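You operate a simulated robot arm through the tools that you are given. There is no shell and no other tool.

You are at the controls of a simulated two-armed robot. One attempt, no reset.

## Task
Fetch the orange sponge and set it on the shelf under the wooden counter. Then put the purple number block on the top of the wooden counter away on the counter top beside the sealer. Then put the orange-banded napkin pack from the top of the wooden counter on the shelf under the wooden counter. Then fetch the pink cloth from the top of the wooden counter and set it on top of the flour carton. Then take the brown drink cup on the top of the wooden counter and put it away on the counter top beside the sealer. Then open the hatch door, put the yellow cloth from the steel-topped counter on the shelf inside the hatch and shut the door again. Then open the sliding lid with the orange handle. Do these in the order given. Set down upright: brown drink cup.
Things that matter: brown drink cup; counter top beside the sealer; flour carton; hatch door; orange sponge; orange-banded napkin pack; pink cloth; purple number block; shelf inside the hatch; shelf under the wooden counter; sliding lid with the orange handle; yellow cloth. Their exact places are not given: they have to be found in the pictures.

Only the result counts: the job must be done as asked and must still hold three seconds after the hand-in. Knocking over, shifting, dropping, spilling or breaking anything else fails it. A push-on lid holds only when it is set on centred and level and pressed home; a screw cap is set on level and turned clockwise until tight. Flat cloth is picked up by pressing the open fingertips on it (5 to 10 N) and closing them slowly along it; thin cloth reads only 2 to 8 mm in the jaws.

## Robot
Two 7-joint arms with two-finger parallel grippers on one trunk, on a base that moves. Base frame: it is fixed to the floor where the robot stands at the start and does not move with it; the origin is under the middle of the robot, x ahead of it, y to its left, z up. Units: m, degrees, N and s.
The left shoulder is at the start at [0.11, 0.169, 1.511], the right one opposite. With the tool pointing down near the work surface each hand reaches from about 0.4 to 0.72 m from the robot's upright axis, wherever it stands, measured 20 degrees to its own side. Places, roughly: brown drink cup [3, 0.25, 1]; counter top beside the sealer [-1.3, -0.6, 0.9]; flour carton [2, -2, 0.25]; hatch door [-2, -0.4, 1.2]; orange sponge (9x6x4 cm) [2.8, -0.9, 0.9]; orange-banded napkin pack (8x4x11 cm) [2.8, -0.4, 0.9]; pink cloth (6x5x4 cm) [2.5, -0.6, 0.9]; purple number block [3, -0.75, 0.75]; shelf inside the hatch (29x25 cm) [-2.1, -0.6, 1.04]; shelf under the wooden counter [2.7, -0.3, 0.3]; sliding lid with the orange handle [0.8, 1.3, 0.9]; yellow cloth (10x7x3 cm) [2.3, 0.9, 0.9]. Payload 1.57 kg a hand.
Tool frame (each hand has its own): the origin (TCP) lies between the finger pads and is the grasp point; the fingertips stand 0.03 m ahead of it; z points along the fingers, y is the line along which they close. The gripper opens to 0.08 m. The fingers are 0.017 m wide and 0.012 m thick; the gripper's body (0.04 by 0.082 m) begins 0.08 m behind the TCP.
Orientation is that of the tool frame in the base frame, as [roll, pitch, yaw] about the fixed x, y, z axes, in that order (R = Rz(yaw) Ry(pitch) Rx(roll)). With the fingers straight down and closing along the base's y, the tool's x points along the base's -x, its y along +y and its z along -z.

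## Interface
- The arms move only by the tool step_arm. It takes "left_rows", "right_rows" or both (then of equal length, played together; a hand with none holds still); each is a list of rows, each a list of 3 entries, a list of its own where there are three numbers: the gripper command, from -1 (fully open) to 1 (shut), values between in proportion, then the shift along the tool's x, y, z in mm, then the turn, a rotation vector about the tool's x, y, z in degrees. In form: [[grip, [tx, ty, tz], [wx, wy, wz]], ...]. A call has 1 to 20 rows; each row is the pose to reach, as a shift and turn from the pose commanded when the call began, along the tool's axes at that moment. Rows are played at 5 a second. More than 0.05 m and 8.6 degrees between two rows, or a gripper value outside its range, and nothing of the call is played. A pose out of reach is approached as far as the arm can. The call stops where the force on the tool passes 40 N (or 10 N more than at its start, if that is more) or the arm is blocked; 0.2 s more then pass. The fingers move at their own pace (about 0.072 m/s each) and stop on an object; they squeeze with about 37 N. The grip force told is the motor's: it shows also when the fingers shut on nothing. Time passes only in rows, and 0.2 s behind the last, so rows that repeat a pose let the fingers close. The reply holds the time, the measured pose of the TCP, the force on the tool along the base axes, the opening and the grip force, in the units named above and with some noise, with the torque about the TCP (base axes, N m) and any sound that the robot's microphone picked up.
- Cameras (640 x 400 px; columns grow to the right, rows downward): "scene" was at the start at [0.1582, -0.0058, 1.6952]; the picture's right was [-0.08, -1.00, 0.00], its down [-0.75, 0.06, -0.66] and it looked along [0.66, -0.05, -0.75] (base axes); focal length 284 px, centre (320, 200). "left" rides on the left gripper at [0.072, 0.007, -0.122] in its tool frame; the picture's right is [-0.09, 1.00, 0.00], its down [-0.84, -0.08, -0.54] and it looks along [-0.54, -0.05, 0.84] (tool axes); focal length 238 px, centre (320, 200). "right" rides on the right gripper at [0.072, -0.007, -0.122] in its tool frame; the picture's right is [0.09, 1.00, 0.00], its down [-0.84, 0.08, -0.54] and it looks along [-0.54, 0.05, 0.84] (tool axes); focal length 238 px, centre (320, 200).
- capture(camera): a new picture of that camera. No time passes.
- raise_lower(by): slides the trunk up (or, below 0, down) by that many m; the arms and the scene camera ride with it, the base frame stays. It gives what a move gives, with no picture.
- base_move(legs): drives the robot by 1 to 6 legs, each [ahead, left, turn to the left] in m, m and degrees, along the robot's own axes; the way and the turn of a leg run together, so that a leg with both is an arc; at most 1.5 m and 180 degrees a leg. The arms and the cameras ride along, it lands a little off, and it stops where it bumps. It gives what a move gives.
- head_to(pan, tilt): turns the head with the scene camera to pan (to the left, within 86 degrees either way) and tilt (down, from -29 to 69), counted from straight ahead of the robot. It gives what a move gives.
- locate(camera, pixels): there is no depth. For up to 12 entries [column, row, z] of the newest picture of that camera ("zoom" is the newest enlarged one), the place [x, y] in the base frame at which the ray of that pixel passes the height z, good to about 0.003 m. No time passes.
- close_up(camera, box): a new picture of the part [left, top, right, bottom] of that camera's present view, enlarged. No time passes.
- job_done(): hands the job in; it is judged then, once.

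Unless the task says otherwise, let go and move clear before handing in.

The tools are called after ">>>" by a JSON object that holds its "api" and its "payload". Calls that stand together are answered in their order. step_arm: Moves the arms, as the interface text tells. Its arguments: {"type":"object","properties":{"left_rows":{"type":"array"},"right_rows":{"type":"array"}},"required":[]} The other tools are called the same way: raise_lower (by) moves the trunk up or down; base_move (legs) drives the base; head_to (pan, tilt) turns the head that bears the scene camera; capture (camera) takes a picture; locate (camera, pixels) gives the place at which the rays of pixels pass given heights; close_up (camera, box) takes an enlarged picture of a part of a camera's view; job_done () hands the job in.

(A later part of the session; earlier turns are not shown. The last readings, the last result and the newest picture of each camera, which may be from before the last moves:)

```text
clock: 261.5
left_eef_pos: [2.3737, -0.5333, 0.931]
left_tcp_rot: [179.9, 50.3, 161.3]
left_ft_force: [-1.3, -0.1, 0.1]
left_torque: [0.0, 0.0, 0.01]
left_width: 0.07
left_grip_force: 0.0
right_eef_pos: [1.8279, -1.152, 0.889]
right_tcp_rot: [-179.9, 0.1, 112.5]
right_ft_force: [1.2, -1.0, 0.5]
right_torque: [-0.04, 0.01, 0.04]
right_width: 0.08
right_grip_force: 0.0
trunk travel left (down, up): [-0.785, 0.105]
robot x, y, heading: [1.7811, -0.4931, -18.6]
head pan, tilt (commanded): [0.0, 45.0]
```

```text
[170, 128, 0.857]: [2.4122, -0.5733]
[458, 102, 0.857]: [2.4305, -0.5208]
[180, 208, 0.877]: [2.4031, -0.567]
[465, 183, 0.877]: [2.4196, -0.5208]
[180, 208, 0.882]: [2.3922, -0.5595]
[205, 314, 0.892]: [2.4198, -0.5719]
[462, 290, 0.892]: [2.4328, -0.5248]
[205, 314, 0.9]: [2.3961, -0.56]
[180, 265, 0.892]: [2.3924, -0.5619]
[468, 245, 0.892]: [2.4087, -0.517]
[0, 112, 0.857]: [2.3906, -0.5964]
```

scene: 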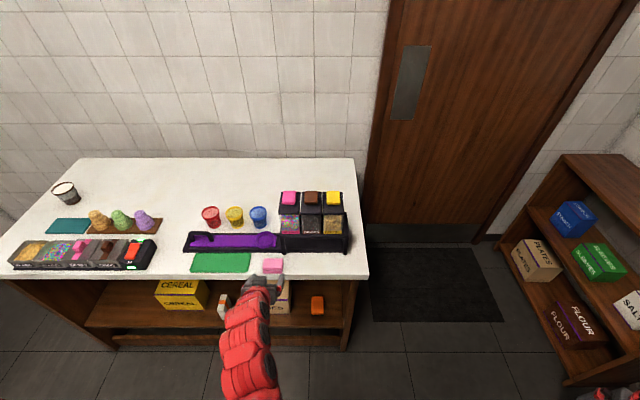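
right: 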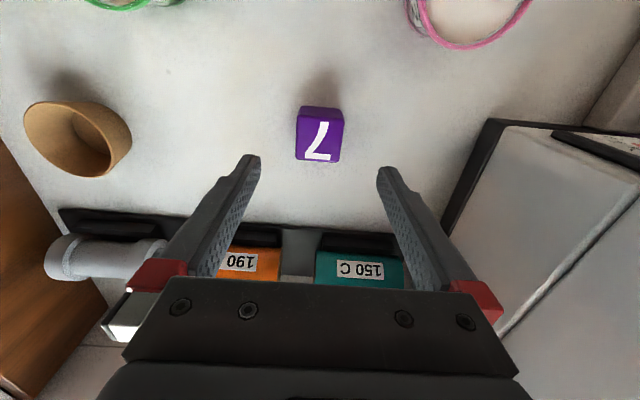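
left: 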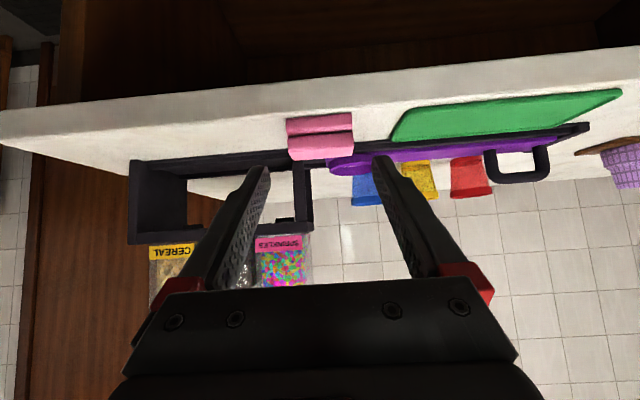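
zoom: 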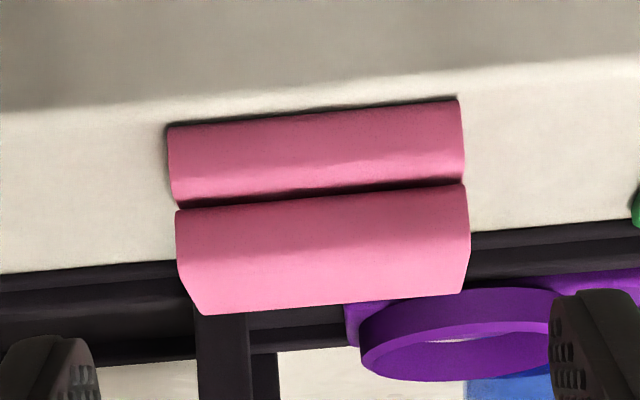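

The cloth is laterally centred (offset ~1 mm) and square. I'll advance 65 mm at this height, then check before lowering.

>>> {"api": "step_arm", "payload": {"left_rows": [[-1, [-20.7, 0, 25], [0, 0, 0]], [-1, [-41.5, 0, 50], [0, 0, 0]], [-1, [-41.5, 0, 50], [0, 0, 0]]]}}

>>> {"api": "capture", "payload": {"camera": "left"}}

>>> {"api": "close_up", "payload": {"camera": "scene", "box": [210, 230, 330, 310]}}

```text
clock: 262.3
left_eef_pos: [2.4345, -0.5548, 0.9311]
left_tcp_rot: [180.0, 50.3, 161.3]
left_ft_force: [0.5, 0.7, 0.2]
left_torque: [0.0, 0.01, -0.01]
left_width: 0.08
left_grip_force: 0.1
right_eef_pos: [1.8284, -1.1514, 0.8898]
right_tcp_rot: [-179.9, 0.2, 112.5]
right_ft_force: [0.6, 0.8, 1.0]
right_torque: [-0.02, 0.01, -0.05]
right_width: 0.0799
right_grip_force: 0.1
trunk travel left (down, up): [-0.785, 0.105]
robot x, y, heading: [1.7825, -0.4938, -18.5]
head pan, tilt (commanded): [0.0, 45.0]
```

```text
taken
```

left: 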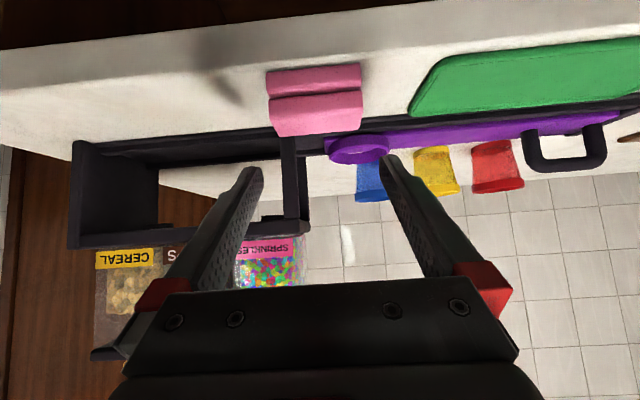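

```text
5.00 times, centred on (270, 270) of scene
```

zoom: 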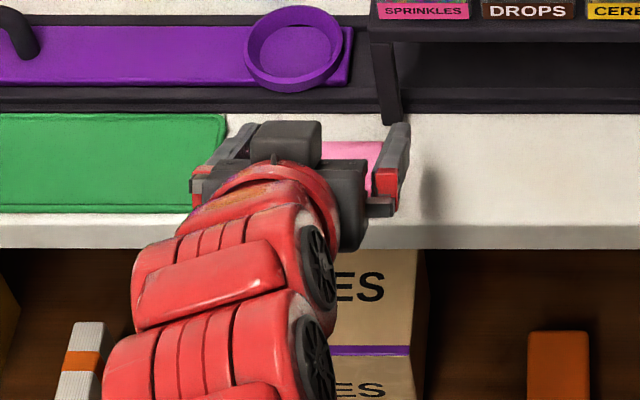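

Fingers straddle the cloth with the stand's leg beyond them. I'll descend 43 mm vertically (combined tool x/z).

>>> {"api": "step_arm", "payload": {"left_rows": [[-1, [11, 0, 9.2], [0, 0, 0]], [-1, [22, 0, 18.3], [0, 0, 0]], [-1, [33, 0, 27.5], [0, 0, 0]], [-1, [33, 0, 27.5], [0, 0, 0]]]}}

>>> {"api": "capture", "payload": {"camera": "left"}}

>>> {"api": "close_up", "payload": {"camera": "scene", "box": [210, 230, 330, 310]}}

```text
clock: 263.3
left_eef_pos: [2.436, -0.5544, 0.8878]
left_tcp_rot: [179.9, 50.3, 161.3]
left_ft_force: [0.5, -0.4, 0.2]
left_torque: [0.0, -0.02, 0.03]
left_width: 0.0798
left_grip_force: 0.1
right_eef_pos: [1.8279, -1.1519, 0.8893]
right_tcp_rot: [-179.9, 0.1, 112.5]
right_ft_force: [0.7, 0.4, -0.3]
right_torque: [0.01, -0.04, 0.01]
right_width: 0.0801
right_grip_force: 0.1
trunk travel left (down, up): [-0.785, 0.105]
robot x, y, heading: [1.7796, -0.4935, -18.7]
head pan, tilt (commanded): [0.0, 45.0]
```

```text
taken
```

left: 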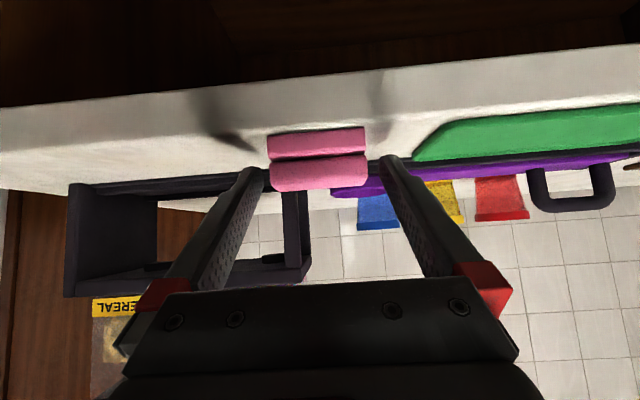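

```text
5.00 times, centred on (270, 270) of scene
```

zoom: 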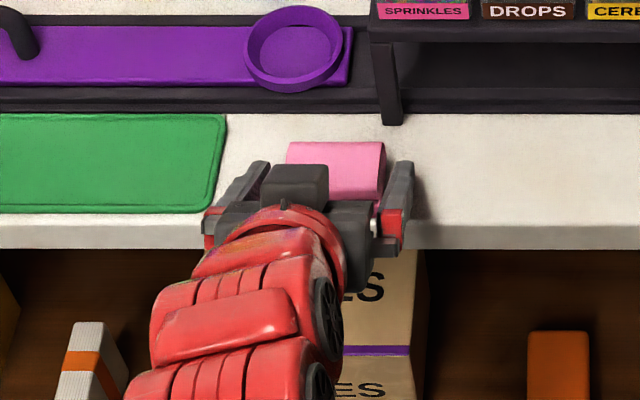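

Fingers straddle the folded cloth over most of its depth. I'll close slowly.

>>> {"api": "step_arm", "payload": {"left_rows": [[-0.7, [0, 0, 0], [0, 0, 0]], [-0.5, [0, 0, 0], [0, 0, 0]], [-0.2, [0, 0, 0], [0, 0, 0]], [0.2, [0, 0, 0], [0, 0, 0]], [1, [0, 0, 0], [0, 0, 0]], [1, [0, 0, 0], [0, 0, 0]], [1, [0, 0, 0], [0, 0, 0]]]}}

>>> {"api": "capture", "payload": {"camera": "left"}}

```text
clock: 264.9
left_eef_pos: [2.4355, -0.5525, 0.8881]
left_tcp_rot: [179.9, 50.3, 161.2]
left_ft_force: [0.8, -1.1, 0.5]
left_torque: [-0.03, 0.01, -0.03]
left_width: 0.0587
left_grip_force: 37.3
right_eef_pos: [1.8287, -1.1514, 0.8899]
right_tcp_rot: [-179.8, 0.1, 112.5]
right_ft_force: [0.1, -0.4, 0.3]
right_torque: [0.0, 0.01, -0.04]
right_width: 0.0799
right_grip_force: 0.0
trunk travel left (down, up): [-0.785, 0.105]
robot x, y, heading: [1.7819, -0.4935, -18.4]
head pan, tilt (commanded): [0.0, 45.0]
```

```text
taken
```

left: 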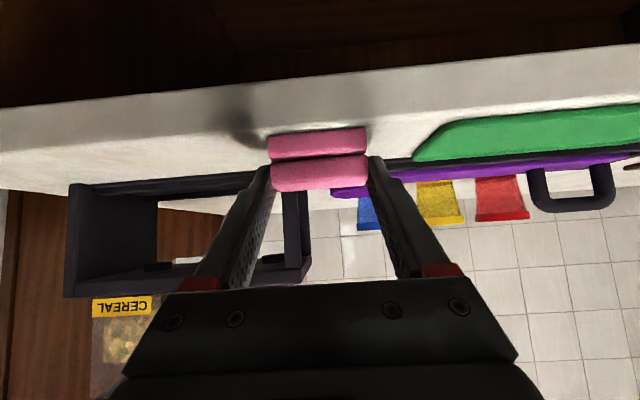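

Closed on 58.7 mm with full grip force. I'll lift with the trunk 0.1 m and check it holds.

>>> {"api": "raise_lower", "payload": {"by": 0.1}}

>>> {"api": "capture", "payload": {"camera": "left"}}

>>> {"api": "close_up", "payload": {"camera": "scene", "box": [200, 220, 340, 320]}}

```text
clock: 266.2
left_eef_pos: [2.4353, -0.5531, 0.9886]
left_tcp_rot: [179.9, 50.3, 161.4]
left_ft_force: [0.2, -0.2, -0.1]
left_torque: [0.02, 0.04, 0.03]
left_width: 0.0589
left_grip_force: 36.7
right_eef_pos: [1.8292, -1.1508, 0.9893]
right_tcp_rot: [-179.7, 0.1, 112.5]
right_ft_force: [-0.3, 0.7, 0.7]
right_torque: [0.01, 0.03, -0.01]
right_width: 0.0802
right_grip_force: 0.2
trunk travel left (down, up): [-0.885, 0.005]
robot x, y, heading: [1.7822, -0.4979, -18.7]
head pan, tilt (commanded): [0.0, 45.0]
```

```text
taken
```

left: 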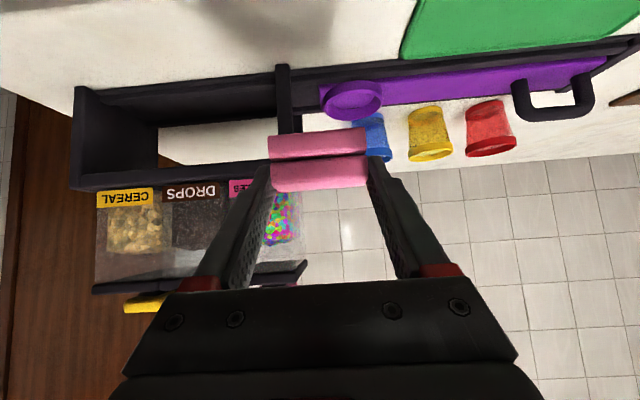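

```text
4.00 times, centred on (270, 270) of scene
```

zoom: 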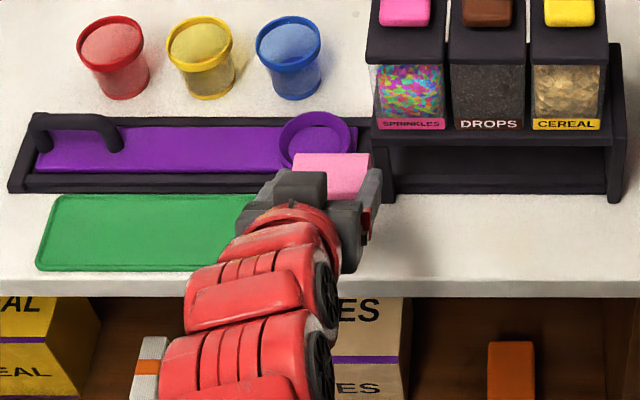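

The cloth is lifted securely (bottom ≈31 mm below TCP). I'll back off, shift right, and turn to face the right-hand rack (-109°) in the open aisle.

>>> {"api": "base_move", "payload": {"legs": [[-0.3, 0, 0], [0, -0.33, 0], [0, 0, -90.3]]}}

>>> {"api": "head_to", "payload": {"pan": 30, "tilt": 35}}

>>> {"api": "capture", "payload": {"camera": "scene"}}

```text
clock: 273.9
left_eef_pos: [1.3165, -1.3565, 0.9877]
left_tcp_rot: [179.9, 50.4, 70.4]
left_ft_force: [0.0, -0.1, -0.3]
left_torque: [-0.01, 0.0, -0.01]
left_width: 0.0589
left_grip_force: 36.6
right_eef_pos: [0.7296, -0.7382, 0.9886]
right_tcp_rot: [-179.8, 0.0, 21.6]
right_ft_force: [0.4, 0.1, 0.7]
right_torque: [0.01, -0.02, 0.01]
right_width: 0.0801
right_grip_force: 0.1
trunk travel left (down, up): [-0.885, 0.005]
robot x, y, heading: [1.3872, -0.7055, -109.4]
head pan, tilt (commanded): [0.0, 45.0]
```

```text
clock: 274.8
left_eef_pos: [1.3162, -1.357, 0.987]
left_tcp_rot: [179.8, 50.4, 70.4]
left_ft_force: [0.1, -0.3, 0.0]
left_torque: [0.0, 0.0, 0.01]
left_width: 0.059
left_grip_force: 37.3
right_eef_pos: [0.7279, -0.7387, 0.99]
right_tcp_rot: [-179.8, 0.0, 21.6]
right_ft_force: [-0.2, -0.3, -0.1]
right_torque: [-0.03, 0.02, 0.0]
right_width: 0.0799
right_grip_force: 0.1
trunk travel left (down, up): [-0.885, 0.005]
robot x, y, heading: [1.3878, -0.7061, -109.5]
head pan, tilt (commanded): [30.0, 35.0]
```

```text
taken
```

scene: 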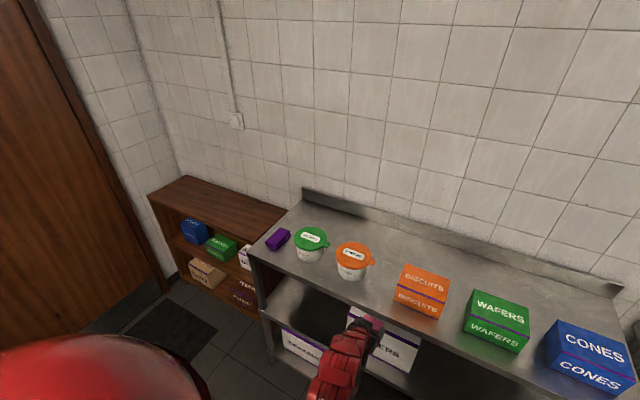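

Clear path ahead along the aisle. I'll strafe left toward the gap between counter and rack in stages.

>>> {"api": "base_move", "payload": {"legs": [[0, 0.57, 0.5], [0.12, 0.15, 0], [0.05, 0.2, 0]]}}

>>> {"api": "head_to", "payload": {"pan": 10, "tilt": 50}}

>>> {"api": "capture", "payload": {"camera": "scene"}}

```text
clock: 280.5
left_eef_pos: [2.1338, -1.8141, 0.9883]
left_tcp_rot: [179.8, 50.3, 70.9]
left_ft_force: [0.6, -0.1, -0.6]
left_torque: [-0.02, 0.01, -0.01]
left_width: 0.0586
left_grip_force: 37.1
right_eef_pos: [1.5391, -1.2046, 0.9888]
right_tcp_rot: [-179.8, 0.0, 22.2]
right_ft_force: [-1.1, -0.2, -0.5]
right_torque: [0.0, -0.02, -0.03]
right_width: 0.0798
right_grip_force: 0.0
trunk travel left (down, up): [-0.885, 0.005]
robot x, y, heading: [2.198, -1.1608, -109.1]
head pan, tilt (commanded): [30.0, 35.0]
```

```text
clock: 281.3
left_eef_pos: [2.1343, -1.8151, 0.988]
left_tcp_rot: [-179.9, 50.3, 71.1]
left_ft_force: [-1.7, -0.3, -0.7]
left_torque: [-0.01, -0.01, 0.0]
left_width: 0.0588
left_grip_force: 37.1
right_eef_pos: [1.5401, -1.2063, 0.9893]
right_tcp_rot: [-179.8, 0.3, 22.4]
right_ft_force: [0.0, -0.3, -0.1]
right_torque: [0.0, 0.03, -0.01]
right_width: 0.0799
right_grip_force: 0.0
trunk travel left (down, up): [-0.885, 0.005]
robot x, y, heading: [2.2014, -1.1634, -109.3]
head pan, tilt (commanded): [10.0, 50.0]
```

```text
taken
```

scene: 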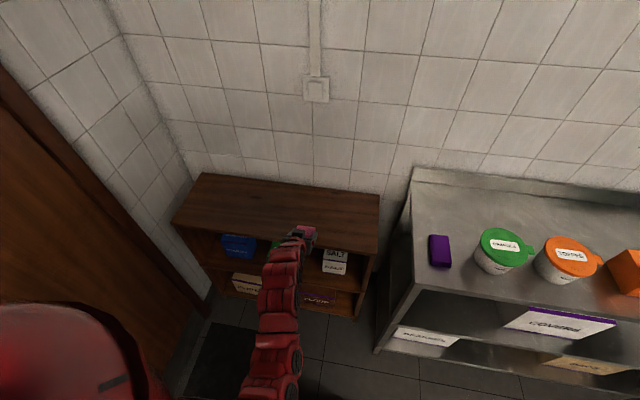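

I'm opposite the flour carton (318,297). Before lowering I'll check where the rack's front edge is relative to the held cloth.

>>> {"api": "close_up", "payload": {"camera": "scene", "box": [160, 160, 400, 340]}}

>>> {"api": "locate", "payload": {"camera": "scene", "pixels": [[174, 222, 0.8], [376, 253, 0.8], [360, 318, 0.0], [338, 302, 0.1], [300, 296, 0.1]]}}

```text
2.22 times, centred on (280, 250) of scene
```

zoom: 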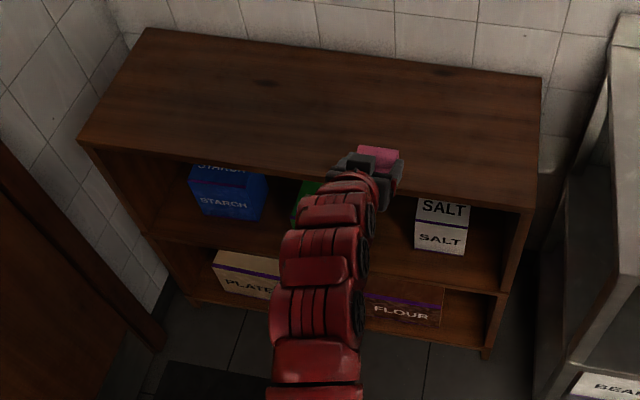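

```text
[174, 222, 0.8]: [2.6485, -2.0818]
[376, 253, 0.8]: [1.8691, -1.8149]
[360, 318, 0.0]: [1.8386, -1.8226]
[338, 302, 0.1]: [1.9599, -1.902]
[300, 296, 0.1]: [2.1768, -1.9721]
```

Rack front edge is at u≈-1.087 and the cloth's front at ≈-1.04, so there's about 4-5 cm clearance for lowering; the hand's lateral position matches the flour carton. Lowering the trunk in two steps.

>>> {"api": "raise_lower", "payload": {"by": -0.35}}

>>> {"api": "capture", "payload": {"camera": "left"}}

>>> {"api": "head_to", "payload": {"pan": 0, "tilt": 40}}

>>> {"api": "capture", "payload": {"camera": "scene"}}

```text
clock: 284.7
left_eef_pos: [2.1351, -1.8162, 0.6388]
left_tcp_rot: [179.9, 50.3, 71.0]
left_ft_force: [0.6, 0.5, -0.5]
left_torque: [0.02, -0.01, 0.0]
left_width: 0.0591
left_grip_force: 36.8
right_eef_pos: [1.5407, -1.205, 0.6396]
right_tcp_rot: [-179.7, 0.2, 22.1]
right_ft_force: [-0.3, -1.2, 0.4]
right_torque: [-0.01, 0.05, 0.0]
right_width: 0.08
right_grip_force: 0.0
trunk travel left (down, up): [-0.535, 0.355]
robot x, y, heading: [2.197, -1.1622, -109.0]
head pan, tilt (commanded): [10.0, 50.0]
```

```text
taken
```

left: 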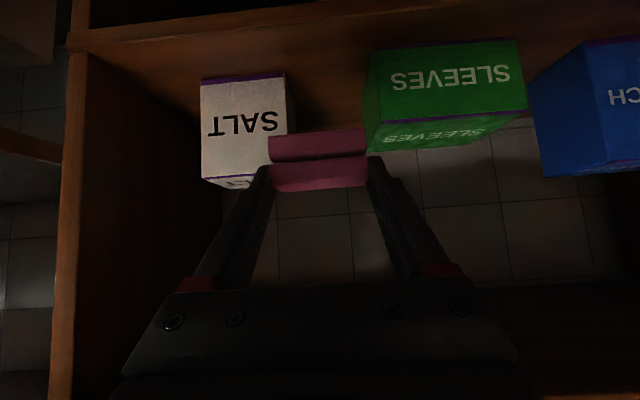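

```text
clock: 285.4
left_eef_pos: [2.1351, -1.8156, 0.6386]
left_tcp_rot: [179.9, 50.3, 71.0]
left_ft_force: [-0.3, 0.6, -0.2]
left_torque: [0.0, -0.05, 0.0]
left_width: 0.0587
left_grip_force: 36.9
right_eef_pos: [1.5389, -1.2058, 0.6387]
right_tcp_rot: [-179.7, 0.0, 22.2]
right_ft_force: [-0.3, -0.1, -0.2]
right_torque: [-0.01, 0.0, 0.03]
right_width: 0.0801
right_grip_force: 0.0
trunk travel left (down, up): [-0.535, 0.355]
robot x, y, heading: [2.1966, -1.1655, -108.8]
head pan, tilt (commanded): [0.0, 40.0]
```

```text
taken
```

scene: 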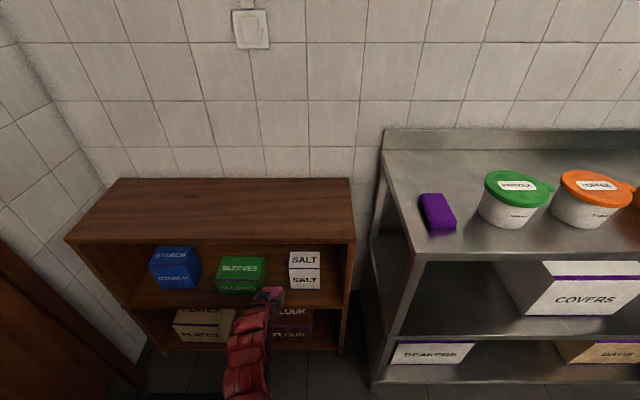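

I'm level with the middle shelf (SALT, SLEEVES). Lowering further to face the flour carton.

>>> {"api": "raise_lower", "payload": {"by": -0.26}}

>>> {"api": "capture", "payload": {"camera": "left"}}

>>> {"api": "capture", "payload": {"camera": "scene"}}

```text
clock: 288.1
left_eef_pos: [2.1343, -1.8148, 0.3775]
left_tcp_rot: [179.9, 50.3, 71.0]
left_ft_force: [0.9, -0.6, -0.2]
left_torque: [-0.01, 0.0, 0.01]
left_width: 0.0591
left_grip_force: 37.0
right_eef_pos: [1.54, -1.2053, 0.3793]
right_tcp_rot: [-179.8, 0.2, 22.2]
right_ft_force: [0.5, 0.3, -0.4]
right_torque: [0.01, 0.0, -0.01]
right_width: 0.0799
right_grip_force: 0.0
trunk travel left (down, up): [-0.275, 0.615]
robot x, y, heading: [2.1957, -1.1641, -109.3]
head pan, tilt (commanded): [0.0, 40.0]
```

```text
taken
```

left: 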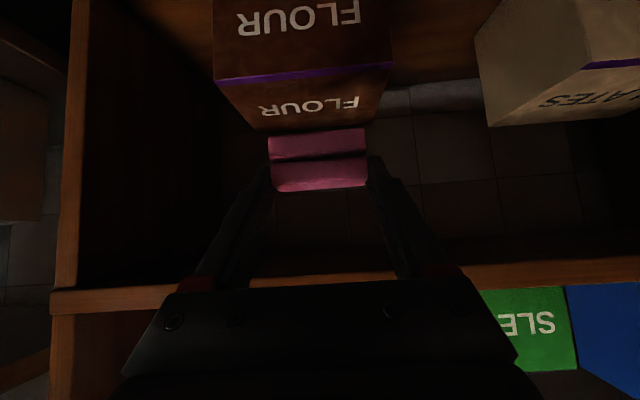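

```text
taken
```

scene: 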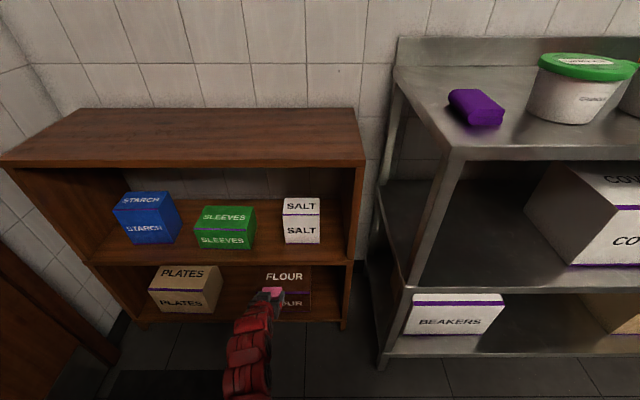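

The left view (upside down) shows the flour carton directly ahead: its top front edge runs from (215,82) to (392,62), and its top face reaches to about row 125. I'll measure its top height by comparing cameras.

>>> {"api": "close_up", "payload": {"camera": "scene", "box": [220, 240, 360, 340]}}

>>> {"api": "locate", "payload": {"camera": "left", "pixels": [[215, 82, 0.23], [392, 62, 0.23], [215, 82, 0.25], [392, 62, 0.25], [215, 82, 0.27], [392, 62, 0.27], [262, 130, 0.25], [378, 118, 0.25], [262, 130, 0.27], [378, 118, 0.27]]}}

```text
4.00 times, centred on (290, 290) of scene
```

zoom: 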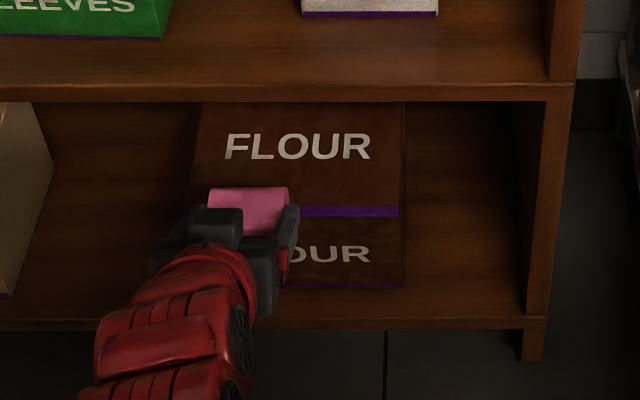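

```text
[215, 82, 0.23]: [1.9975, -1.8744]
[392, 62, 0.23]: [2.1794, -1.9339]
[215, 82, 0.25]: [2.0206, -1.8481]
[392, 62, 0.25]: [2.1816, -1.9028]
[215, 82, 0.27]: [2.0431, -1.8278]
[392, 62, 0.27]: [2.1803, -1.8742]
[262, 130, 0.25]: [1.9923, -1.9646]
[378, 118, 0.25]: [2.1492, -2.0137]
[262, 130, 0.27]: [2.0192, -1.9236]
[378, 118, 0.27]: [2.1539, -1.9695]
```

>>> {"api": "locate", "payload": {"camera": "zoom", "pixels": [[400, 213, 0.21], [400, 213, 0.23], [400, 213, 0.25], [400, 213, 0.27], [402, 287, 0.1], [402, 287, 0.12], [402, 287, 0.14], [300, 330, 0.1], [300, 100, 0.42], [300, 84, 0.45]]}}

```text
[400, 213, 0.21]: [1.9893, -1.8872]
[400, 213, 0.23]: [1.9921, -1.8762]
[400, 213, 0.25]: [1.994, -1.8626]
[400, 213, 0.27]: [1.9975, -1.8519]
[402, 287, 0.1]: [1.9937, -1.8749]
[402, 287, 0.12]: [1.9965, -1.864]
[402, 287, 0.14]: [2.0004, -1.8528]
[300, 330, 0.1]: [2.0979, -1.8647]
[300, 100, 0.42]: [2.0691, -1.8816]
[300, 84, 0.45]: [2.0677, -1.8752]
```

Flour's top is at z≈0.23, about 19×13.5 cm, centred near (2.067,-1.965). I'll lower to TCP z≈0.30, then drive in 15 cm.

>>> {"api": "raise_lower", "payload": {"by": -0.075}}

>>> {"api": "base_move", "payload": {"legs": [[0.148, -0.012, 0]]}}

>>> {"api": "capture", "payload": {"camera": "left"}}

>>> {"api": "close_up", "payload": {"camera": "scene", "box": [200, 220, 360, 350]}}

```text
clock: 289.2
left_eef_pos: [2.1342, -1.8151, 0.3023]
left_tcp_rot: [179.8, 50.4, 71.0]
left_ft_force: [-0.4, 0.1, -0.3]
left_torque: [0.02, 0.01, -0.03]
left_width: 0.0589
left_grip_force: 37.2
right_eef_pos: [1.5399, -1.2058, 0.304]
right_tcp_rot: [-179.8, 0.2, 22.2]
right_ft_force: [-0.3, 0.3, 0.3]
right_torque: [0.01, -0.05, -0.03]
right_width: 0.0804
right_grip_force: 0.1
trunk travel left (down, up): [-0.2, 0.69]
robot x, y, heading: [2.1972, -1.1615, -108.9]
head pan, tilt (commanded): [0.0, 40.0]
```

```text
clock: 290.6
left_eef_pos: [2.0766, -1.9489, 0.3026]
left_tcp_rot: [179.9, 50.2, 71.1]
left_ft_force: [0.7, -0.4, -1.3]
left_torque: [-0.01, 0.0, 0.03]
left_width: 0.0588
left_grip_force: 36.9
right_eef_pos: [1.4808, -1.3384, 0.3044]
right_tcp_rot: [-179.7, 0.1, 22.4]
right_ft_force: [-0.2, 0.0, -0.4]
right_torque: [0.04, 0.04, -0.04]
right_width: 0.08
right_grip_force: 0.0
trunk travel left (down, up): [-0.2, 0.69]
robot x, y, heading: [2.1407, -1.2954, -108.9]
head pan, tilt (commanded): [0.0, 40.0]
```

```text
taken
```

left: 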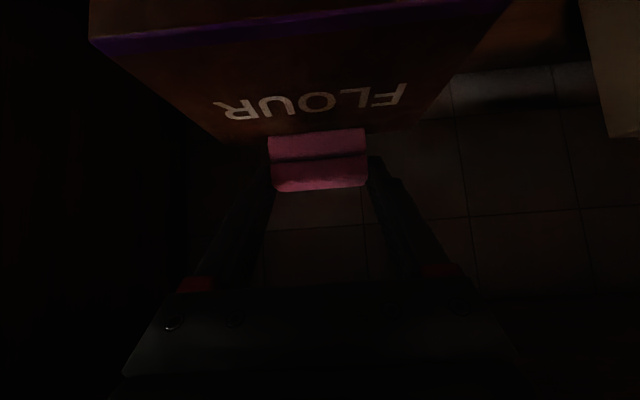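

```text
3.08 times, centred on (280, 285) of scene
```

zoom: 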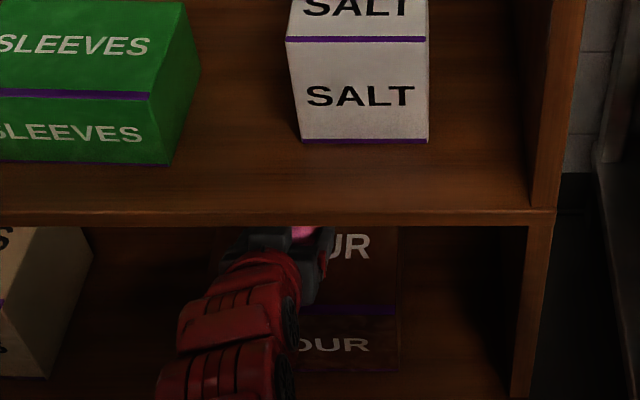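

The cloth is over the carton's middle. I'll lower with the arm in small steps until touch.

>>> {"api": "step_arm", "payload": {"left_rows": [[1, [11.5, 0, 9.6], [0, 0, 0]], [1, [21.5, 0, 17.9], [0, 0, 0]], [1, [25.4, 0, 21.1], [0, 0, 0]], [1, [28.4, 0, 23.6], [0, 0, 0]]]}}

```text
clock: 291.6
left_eef_pos: [2.0764, -1.949, 0.2678]
left_tcp_rot: [180.0, 50.5, 71.1]
left_ft_force: [-0.4, 3.6, 9.4]
left_torque: [-0.02, -0.13, 0.0]
left_width: 0.0586
left_grip_force: 37.2
right_eef_pos: [1.4824, -1.3389, 0.3046]
right_tcp_rot: [-179.9, 0.2, 22.3]
right_ft_force: [-0.7, -1.2, -0.6]
right_torque: [-0.01, 0.02, 0.0]
right_width: 0.0799
right_grip_force: 0.0
trunk travel left (down, up): [-0.2, 0.69]
robot x, y, heading: [2.1396, -1.2976, -108.6]
head pan, tilt (commanded): [0.0, 40.0]
```

Contact with ~9 N at z=0.268: the cloth rests on the carton. I'll open gently.

>>> {"api": "step_arm", "payload": {"left_rows": [[0, [-0.8, 0, -0.6], [0, 0, 0]], [-0.4, [-0.8, 0, -0.6], [0, 0, 0]], [-0.8, [-0.8, 0, -0.6], [0, 0, 0]], [-1, [-0.8, 0, -0.6], [0, 0, 0]], [-1, [-0.8, 0, -0.6], [0, 0, 0]]]}}

>>> {"api": "capture", "payload": {"camera": "left"}}

```text
clock: 292.8
left_eef_pos: [2.0776, -1.9497, 0.2686]
left_tcp_rot: [179.9, 50.3, 71.0]
left_ft_force: [0.8, -0.1, -0.6]
left_torque: [-0.01, -0.01, 0.05]
left_width: 0.08
left_grip_force: 0.0
right_eef_pos: [1.4815, -1.3395, 0.3042]
right_tcp_rot: [-179.8, 0.0, 22.4]
right_ft_force: [0.4, -1.0, -0.7]
right_torque: [-0.05, -0.02, -0.01]
right_width: 0.0801
right_grip_force: 0.0
trunk travel left (down, up): [-0.2, 0.69]
robot x, y, heading: [2.1405, -1.2962, -108.7]
head pan, tilt (commanded): [0.0, 40.0]
```

```text
taken
```

left: 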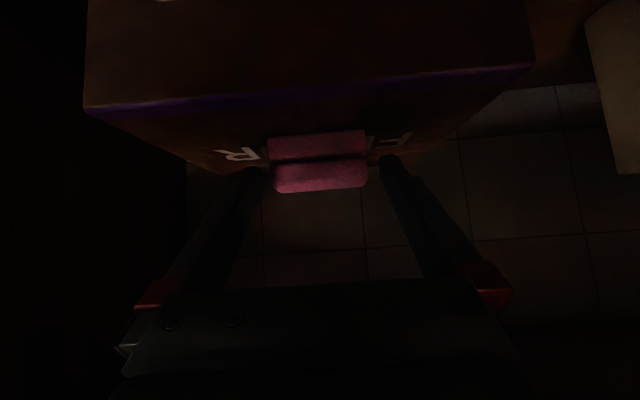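

The cloth rests on the carton between the open fingers. I'll raise 1 cm, then back straight out.

>>> {"api": "raise_lower", "payload": {"by": 0.012}}

>>> {"api": "base_move", "payload": {"legs": [[-0.14, 0, 0]]}}

>>> {"api": "capture", "payload": {"camera": "left"}}

>>> {"api": "close_up", "payload": {"camera": "scene", "box": [200, 220, 360, 350]}}

```text
clock: 293.4
left_eef_pos: [2.0771, -1.9493, 0.2788]
left_tcp_rot: [179.8, 50.2, 71.2]
left_ft_force: [-0.3, 0.2, 0.5]
left_torque: [0.0, -0.01, -0.03]
left_width: 0.0801
left_grip_force: 0.0
right_eef_pos: [1.4803, -1.3377, 0.3162]
right_tcp_rot: [-179.8, 0.0, 22.3]
right_ft_force: [0.5, 0.8, 0.3]
right_torque: [0.02, -0.01, 0.01]
right_width: 0.0798
right_grip_force: 0.0
trunk travel left (down, up): [-0.212, 0.678]
robot x, y, heading: [2.1414, -1.2959, -109.0]
head pan, tilt (commanded): [0.0, 40.0]
```

```text
clock: 294.7
left_eef_pos: [2.1204, -1.817, 0.2796]
left_tcp_rot: [179.8, 50.3, 71.0]
left_ft_force: [0.1, 0.2, -0.3]
left_torque: [0.01, -0.01, 0.0]
left_width: 0.0798
left_grip_force: 0.1
right_eef_pos: [1.5258, -1.2062, 0.3154]
right_tcp_rot: [-179.8, 0.2, 22.3]
right_ft_force: [0.2, 0.4, 0.6]
right_torque: [-0.01, 0.01, -0.01]
right_width: 0.08
right_grip_force: 0.1
trunk travel left (down, up): [-0.212, 0.678]
robot x, y, heading: [2.1845, -1.1612, -108.9]
head pan, tilt (commanded): [0.0, 40.0]
```

```text
taken
```

left: 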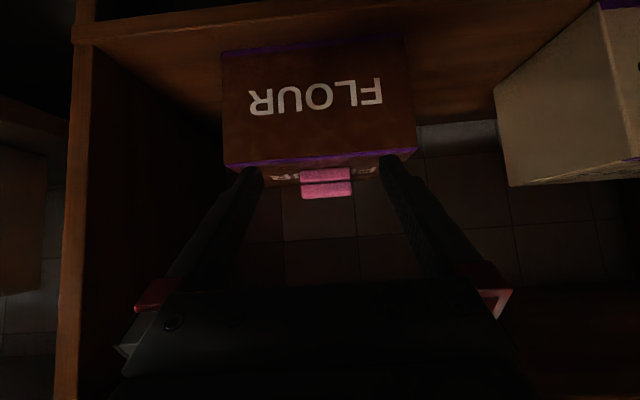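

```text
3.08 times, centred on (280, 285) of scene
```

zoom: 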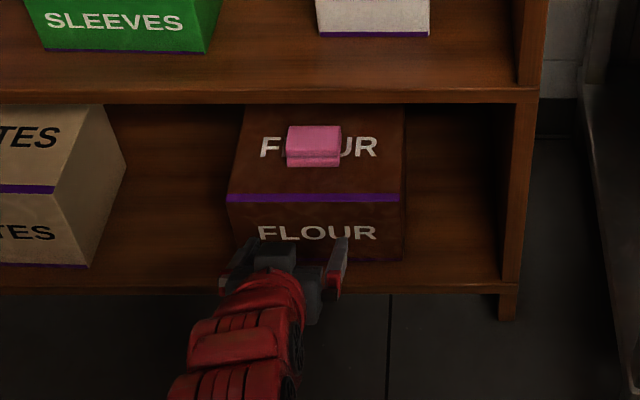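

The pink cloth sits squarely on top of the flour carton. Next is the brown cup: raise the trunk and retrace my way back out to the aisle, then face the counter again.

>>> {"api": "raise_lower", "payload": {"by": 0.4}}

>>> {"api": "raise_lower", "payload": {"by": 0.25}}

>>> {"api": "base_move", "payload": {"legs": [[-0.03, -0.2, 0], [-0.13, -0.15, 0], [0, -0.57, 0], [0, 0, 90]]}}

```text
clock: 298.5
left_eef_pos: [2.1217, -1.8171, 0.6798]
left_tcp_rot: [179.9, 50.3, 71.0]
left_ft_force: [0.5, 0.3, -0.3]
left_torque: [-0.01, 0.01, 0.01]
left_width: 0.0798
left_grip_force: 0.0
right_eef_pos: [1.5263, -1.2075, 0.7165]
right_tcp_rot: [-179.8, 0.2, 22.3]
right_ft_force: [1.1, -0.2, 0.6]
right_torque: [-0.01, 0.02, 0.0]
right_width: 0.0799
right_grip_force: 0.1
trunk travel left (down, up): [-0.612, 0.278]
robot x, y, heading: [2.1845, -1.1661, -109.0]
head pan, tilt (commanded): [0.0, 40.0]
```

```text
clock: 301.1
left_eef_pos: [2.1211, -1.8176, 0.9307]
left_tcp_rot: [180.0, 50.2, 71.1]
left_ft_force: [0.2, -0.3, 0.5]
left_torque: [0.01, 0.03, 0.03]
left_width: 0.0802
left_grip_force: 0.1
right_eef_pos: [1.5268, -1.2059, 0.9663]
right_tcp_rot: [-179.8, 0.1, 22.2]
right_ft_force: [0.7, 0.6, 0.7]
right_torque: [-0.03, -0.03, -0.02]
right_width: 0.08
right_grip_force: 0.1
trunk travel left (down, up): [-0.862, 0.028]
robot x, y, heading: [2.1852, -1.1645, -109.0]
head pan, tilt (commanded): [0.0, 40.0]
```

```text
clock: 310.5
left_eef_pos: [2.0284, -0.7816, 0.9292]
left_tcp_rot: [179.9, 50.2, 161.3]
left_ft_force: [-0.6, -1.6, 0.1]
left_torque: [-0.01, -0.01, 0.0]
left_width: 0.0799
left_grip_force: 0.1
right_eef_pos: [1.4206, -1.378, 0.966]
right_tcp_rot: [-179.7, 0.2, 112.5]
right_ft_force: [-0.3, -0.2, -0.2]
right_torque: [-0.01, 0.01, 0.02]
right_width: 0.0802
right_grip_force: 0.1
trunk travel left (down, up): [-0.862, 0.028]
robot x, y, heading: [1.3767, -0.72, -18.9]
head pan, tilt (commanded): [0.0, 40.0]
```

Back in the aisle at heading -18.9°. I'll slide left ~1.15 m to the cup's side of the counter and look.

>>> {"api": "base_move", "payload": {"legs": [[0, 0.6, 0], [0, 0.55, 0]]}}

>>> {"api": "head_to", "payload": {"pan": 10, "tilt": 40}}

>>> {"api": "capture", "payload": {"camera": "scene"}}

```text
clock: 316.7
left_eef_pos: [2.3942, 0.3129, 0.9288]
left_tcp_rot: [179.8, 50.3, 161.3]
left_ft_force: [-0.8, -0.2, -0.1]
left_torque: [0.03, 0.02, 0.0]
left_width: 0.08
left_grip_force: 0.0
right_eef_pos: [1.786, -0.2858, 0.9663]
right_tcp_rot: [-179.8, 0.1, 112.5]
right_ft_force: [0.0, 0.5, 0.0]
right_torque: [0.0, -0.04, -0.01]
right_width: 0.0802
right_grip_force: 0.1
trunk travel left (down, up): [-0.862, 0.028]
robot x, y, heading: [1.741, 0.3743, -18.6]
head pan, tilt (commanded): [0.0, 40.0]
```

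```text
clock: 317.4
left_eef_pos: [2.3945, 0.3132, 0.9301]
left_tcp_rot: [180.0, 50.3, 161.3]
left_ft_force: [0.2, 0.1, -0.8]
left_torque: [0.0, 0.03, 0.0]
left_width: 0.0799
left_grip_force: 0.0
right_eef_pos: [1.7866, -0.2848, 0.9653]
right_tcp_rot: [-179.8, 0.2, 112.4]
right_ft_force: [-0.7, -0.6, -0.1]
right_torque: [0.0, -0.01, 0.01]
right_width: 0.0801
right_grip_force: 0.1
trunk travel left (down, up): [-0.862, 0.028]
robot x, y, heading: [1.7436, 0.3752, -18.7]
head pan, tilt (commanded): [10.0, 40.0]
```

```text
taken
```

scene: 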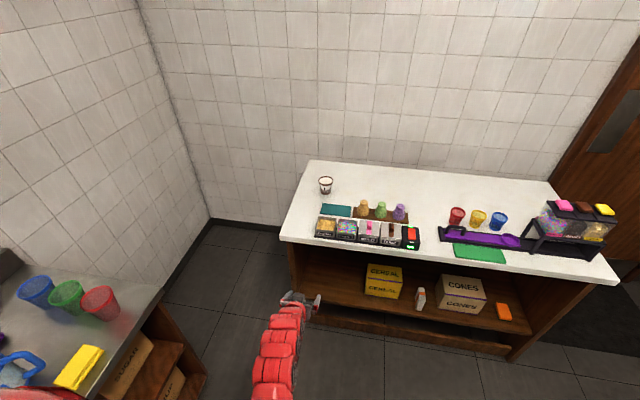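

The cup is at (326,185); the steel counter with the yellow cloth (78,367) is at lower left. Zooming on the cup and its surroundings.

>>> {"api": "close_up", "payload": {"camera": "scene", "box": [285, 155, 425, 255]}}

```text
4.00 times, centred on (355, 205) of scene
```

zoom: 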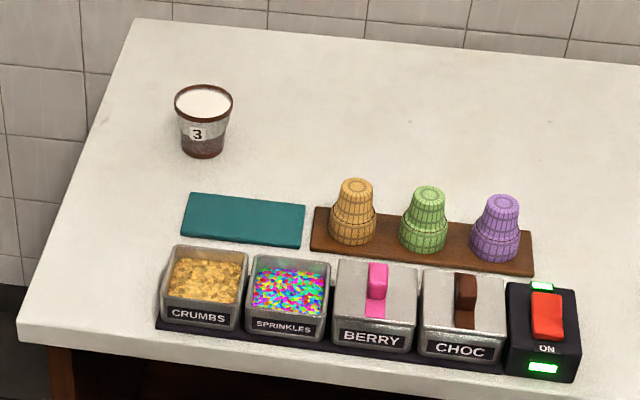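

>>> {"api": "locate", "payload": {"camera": "zoom", "pixels": [[183, 153, 0.857], [224, 153, 0.857], [204, 158, 0.857], [175, 103, 0.945], [233, 103, 0.945], [204, 121, 0.945], [204, 87, 0.945], [17, 330, 0.857], [134, 18, 0.857], [158, 325, 0.857], [240, 260, 0.93], [304, 230, 0.86]]}}

```text
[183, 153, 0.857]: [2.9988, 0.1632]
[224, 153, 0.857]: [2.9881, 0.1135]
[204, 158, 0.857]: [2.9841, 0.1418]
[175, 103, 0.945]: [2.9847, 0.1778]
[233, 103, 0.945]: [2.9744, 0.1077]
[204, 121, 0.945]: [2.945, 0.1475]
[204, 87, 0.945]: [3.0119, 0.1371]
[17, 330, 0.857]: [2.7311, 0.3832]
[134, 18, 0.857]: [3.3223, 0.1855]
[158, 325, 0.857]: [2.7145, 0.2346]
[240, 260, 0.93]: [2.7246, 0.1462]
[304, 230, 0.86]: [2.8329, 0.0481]
```

Cup: base centre ≈(2.994,0.139), rim about 72 mm wide at z≈0.937, height ~8 cm. I'll raise the pitched left hand to z≈1.02 and line it up so it can come in along its own axis.

>>> {"api": "raise_lower", "payload": {"by": 0.028}}

>>> {"api": "step_arm", "payload": {"left_rows": [[-1, [-23, 0, -19], [0, 0, 0]], [-1, [-46, 0, -38], [0, 0, 0]], [-1, [-46, 0, -38], [0, 0, 0]]]}}

>>> {"api": "base_move", "payload": {"legs": [[0.3, 0.03, 0]]}}

>>> {"api": "capture", "payload": {"camera": "left"}}

>>> {"api": "capture", "payload": {"camera": "scene"}}

```text
clock: 318.1
left_eef_pos: [2.3933, 0.3133, 0.9574]
left_tcp_rot: [179.9, 50.3, 161.3]
left_ft_force: [-0.2, 0.0, -0.3]
left_torque: [0.03, 0.02, 0.02]
left_width: 0.0804
left_grip_force: 0.1
right_eef_pos: [1.7875, -0.2848, 0.9952]
right_tcp_rot: [-179.8, 0.1, 112.4]
right_ft_force: [0.1, -0.6, 0.3]
right_torque: [0.0, 0.03, 0.0]
right_width: 0.0799
right_grip_force: 0.1
trunk travel left (down, up): [-0.89, 0.0]
robot x, y, heading: [1.7408, 0.3696, -18.8]
head pan, tilt (commanded): [10.0, 40.0]
```

```text
clock: 318.9
left_eef_pos: [2.3951, 0.3147, 1.0177]
left_tcp_rot: [179.9, 50.3, 161.3]
left_ft_force: [-0.7, 0.3, 0.1]
left_torque: [0.02, 0.0, -0.01]
left_width: 0.0797
left_grip_force: 0.0
right_eef_pos: [1.7871, -0.2846, 0.9942]
right_tcp_rot: [-179.8, 0.1, 112.6]
right_ft_force: [-0.8, -0.2, 0.0]
right_torque: [0.02, -0.03, -0.02]
right_width: 0.08
right_grip_force: 0.1
trunk travel left (down, up): [-0.89, 0.0]
robot x, y, heading: [1.7399, 0.3756, -18.4]
head pan, tilt (commanded): [10.0, 40.0]
```

```text
clock: 321.0
left_eef_pos: [2.6894, 0.2459, 1.0182]
left_tcp_rot: [179.9, 50.3, 161.3]
left_ft_force: [0.5, -0.1, 0.2]
left_torque: [-0.02, 0.03, 0.01]
left_width: 0.0801
left_grip_force: 0.0
right_eef_pos: [2.0795, -0.3527, 0.9944]
right_tcp_rot: [-179.9, 0.3, 112.5]
right_ft_force: [-0.4, 0.1, 0.4]
right_torque: [-0.02, 0.0, 0.02]
right_width: 0.0798
right_grip_force: 0.1
trunk travel left (down, up): [-0.89, 0.0]
robot x, y, heading: [2.0384, 0.3037, -18.9]
head pan, tilt (commanded): [10.0, 40.0]
```

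```text
taken
```

left: 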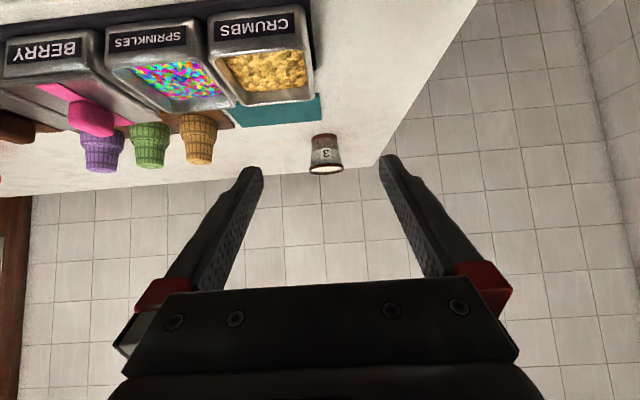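

```text
taken
```

scene: 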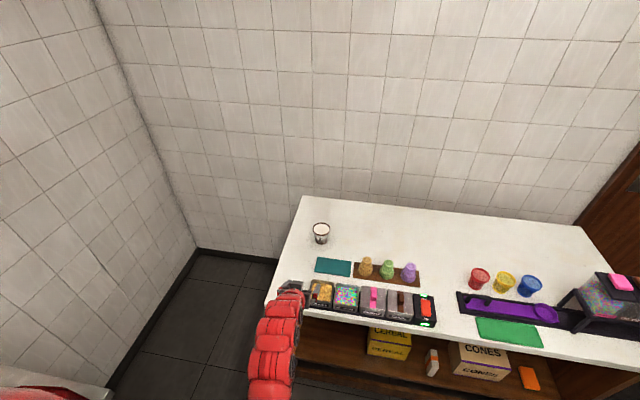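

The cup is nearly centred between the fingers at (325,155). I'll move ahead another 0.21 m at this height and re-measure.

>>> {"api": "base_move", "payload": {"legs": [[0.21, 0, 0]]}}

>>> {"api": "capture", "payload": {"camera": "left"}}

>>> {"api": "close_up", "payload": {"camera": "scene", "box": [240, 240, 400, 340]}}

```text
clock: 322.7
left_eef_pos: [2.8889, 0.1791, 1.017]
left_tcp_rot: [179.9, 50.3, 161.2]
left_ft_force: [0.1, -0.4, 0.4]
left_torque: [0.0, 0.02, -0.01]
left_width: 0.08
left_grip_force: 0.0
right_eef_pos: [2.2807, -0.4193, 0.9951]
right_tcp_rot: [-179.9, 0.2, 112.6]
right_ft_force: [0.1, 0.5, -0.6]
right_torque: [-0.02, -0.01, -0.01]
right_width: 0.0796
right_grip_force: 0.3
trunk travel left (down, up): [-0.89, 0.0]
robot x, y, heading: [2.2365, 0.2375, -18.7]
head pan, tilt (commanded): [10.0, 40.0]
```

```text
taken
```

left: 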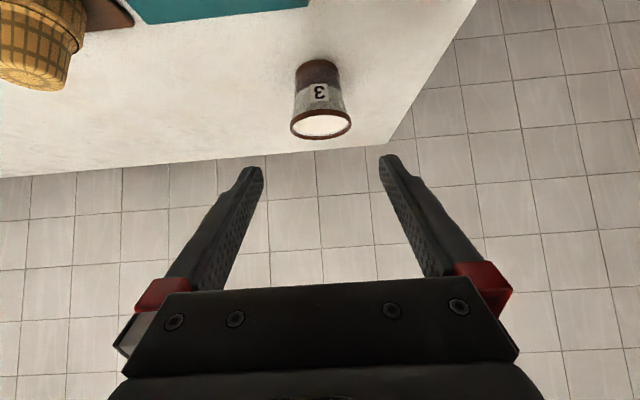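

```text
4.00 times, centred on (320, 290) of scene
```

zoom: 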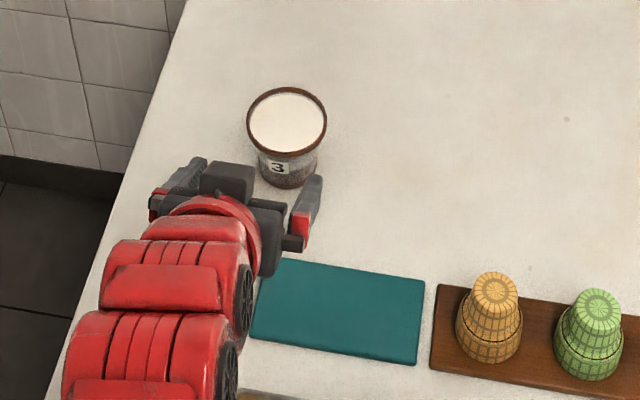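

>>> {"api": "locate", "payload": {"camera": "left", "pixels": [[321, 125, 0.937], [291, 128, 0.937], [351, 120, 0.937], [317, 62, 0.857], [298, 70, 0.857], [337, 66, 0.857]]}}

>>> {"api": "locate", "payload": {"camera": "zoom", "pixels": [[287, 121, 0.937], [247, 121, 0.937], [327, 121, 0.937], [287, 188, 0.857], [262, 172, 0.857], [316, 172, 0.857]]}}

```text
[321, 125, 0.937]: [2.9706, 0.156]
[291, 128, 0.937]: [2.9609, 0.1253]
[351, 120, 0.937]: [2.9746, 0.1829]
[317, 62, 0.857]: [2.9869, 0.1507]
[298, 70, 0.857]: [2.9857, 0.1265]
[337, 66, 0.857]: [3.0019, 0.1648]
```

```text
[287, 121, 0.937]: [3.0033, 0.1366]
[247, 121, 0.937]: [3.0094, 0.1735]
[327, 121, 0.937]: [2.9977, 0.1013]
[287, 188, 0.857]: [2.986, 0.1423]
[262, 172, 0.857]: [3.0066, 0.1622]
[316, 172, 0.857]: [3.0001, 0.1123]
```

The cup lies on the tool axis laterally (rim column 321). I'll drop onto the approach line and advance along the tool axis about 70 mm, then check.

>>> {"api": "step_arm", "payload": {"left_rows": [[-1, [15, 0, 35], [0, 0, 0]], [-1, [15, 0, 70], [0, 0, 0]], [-1, [15, 0, 105], [0, 0, 0]], [-1, [15, 0, 105], [0, 0, 0]]]}}

>>> {"api": "capture", "payload": {"camera": "left"}}

>>> {"api": "close_up", "payload": {"camera": "scene", "box": [240, 240, 400, 340]}}

```text
clock: 323.7
left_eef_pos: [2.9561, 0.1539, 0.9383]
left_tcp_rot: [-180.0, 50.3, 161.4]
left_ft_force: [0.3, 0.7, -0.2]
left_torque: [0.01, 0.02, 0.01]
left_width: 0.0796
left_grip_force: 0.0
right_eef_pos: [2.2792, -0.4189, 0.9947]
right_tcp_rot: [-179.9, 0.3, 112.5]
right_ft_force: [-0.1, 0.1, 0.4]
right_torque: [0.03, 0.01, 0.03]
right_width: 0.08
right_grip_force: 0.1
trunk travel left (down, up): [-0.89, 0.0]
robot x, y, heading: [2.2377, 0.2417, -18.5]
head pan, tilt (commanded): [10.0, 40.0]
```

```text
taken
```

left: 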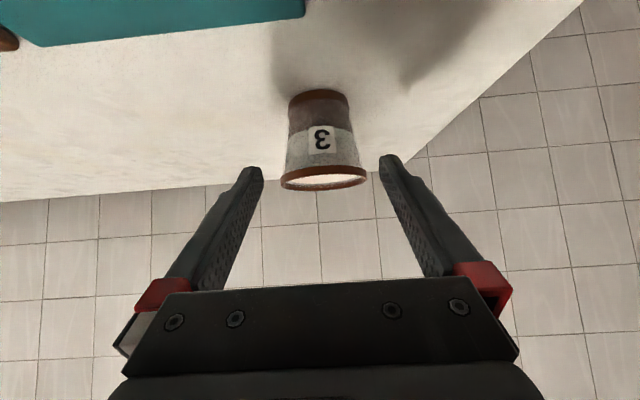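

```text
4.00 times, centred on (320, 290) of scene
```

zoom: 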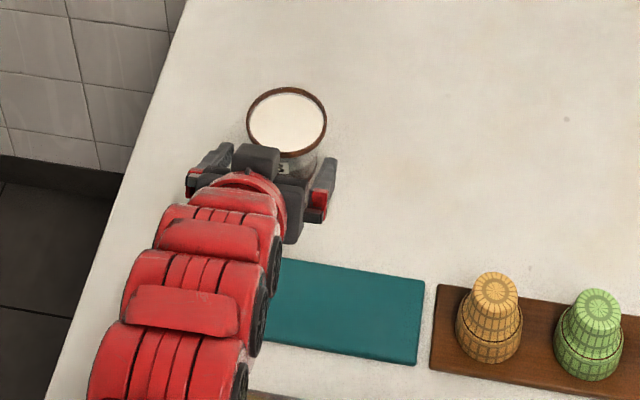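

Fingertips are already beside the cup's front with ~15 px clearance each side. I'll advance the last 58 mm along the axis.

>>> {"api": "step_arm", "payload": {"left_rows": [[-1, [0, 1.5, 20], [0, 0, 0]], [-1, [0, 1.5, 40], [0, 0, 0]], [-1, [0, 1.5, 58], [0, 0, 0]], [-1, [0, 1.5, 58], [0, 0, 0]]]}}

>>> {"api": "capture", "payload": {"camera": "left"}}

>>> {"api": "close_up", "payload": {"camera": "scene", "box": [240, 240, 400, 340]}}

```text
clock: 324.7
left_eef_pos: [3.0001, 0.1433, 0.9004]
left_tcp_rot: [179.9, 50.2, 161.2]
left_ft_force: [-0.1, -0.1, 0.3]
left_torque: [0.02, 0.01, 0.04]
left_width: 0.08
left_grip_force: 0.1
right_eef_pos: [2.2795, -0.4199, 0.9956]
right_tcp_rot: [-179.8, 0.2, 112.5]
right_ft_force: [0.0, 0.6, 0.4]
right_torque: [0.03, 0.02, 0.01]
right_width: 0.0799
right_grip_force: 0.1
trunk travel left (down, up): [-0.89, 0.0]
robot x, y, heading: [2.2325, 0.2392, -18.7]
head pan, tilt (commanded): [10.0, 40.0]
```

```text
taken
```

left: 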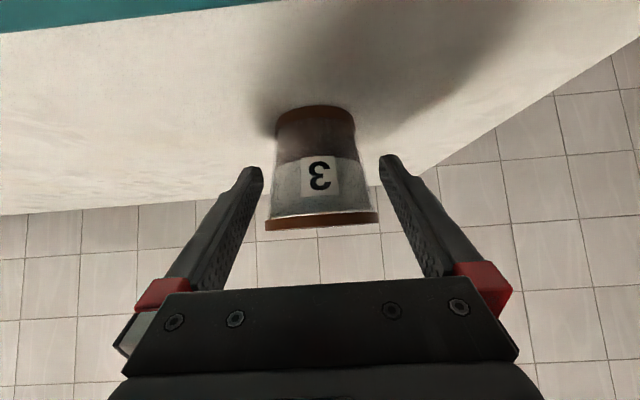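

```text
4.00 times, centred on (320, 290) of scene
```

zoom: 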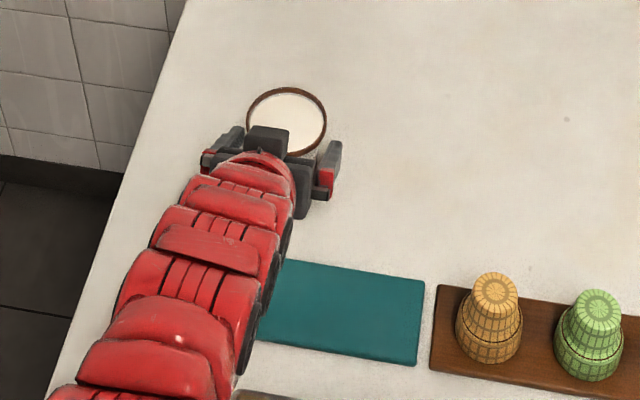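

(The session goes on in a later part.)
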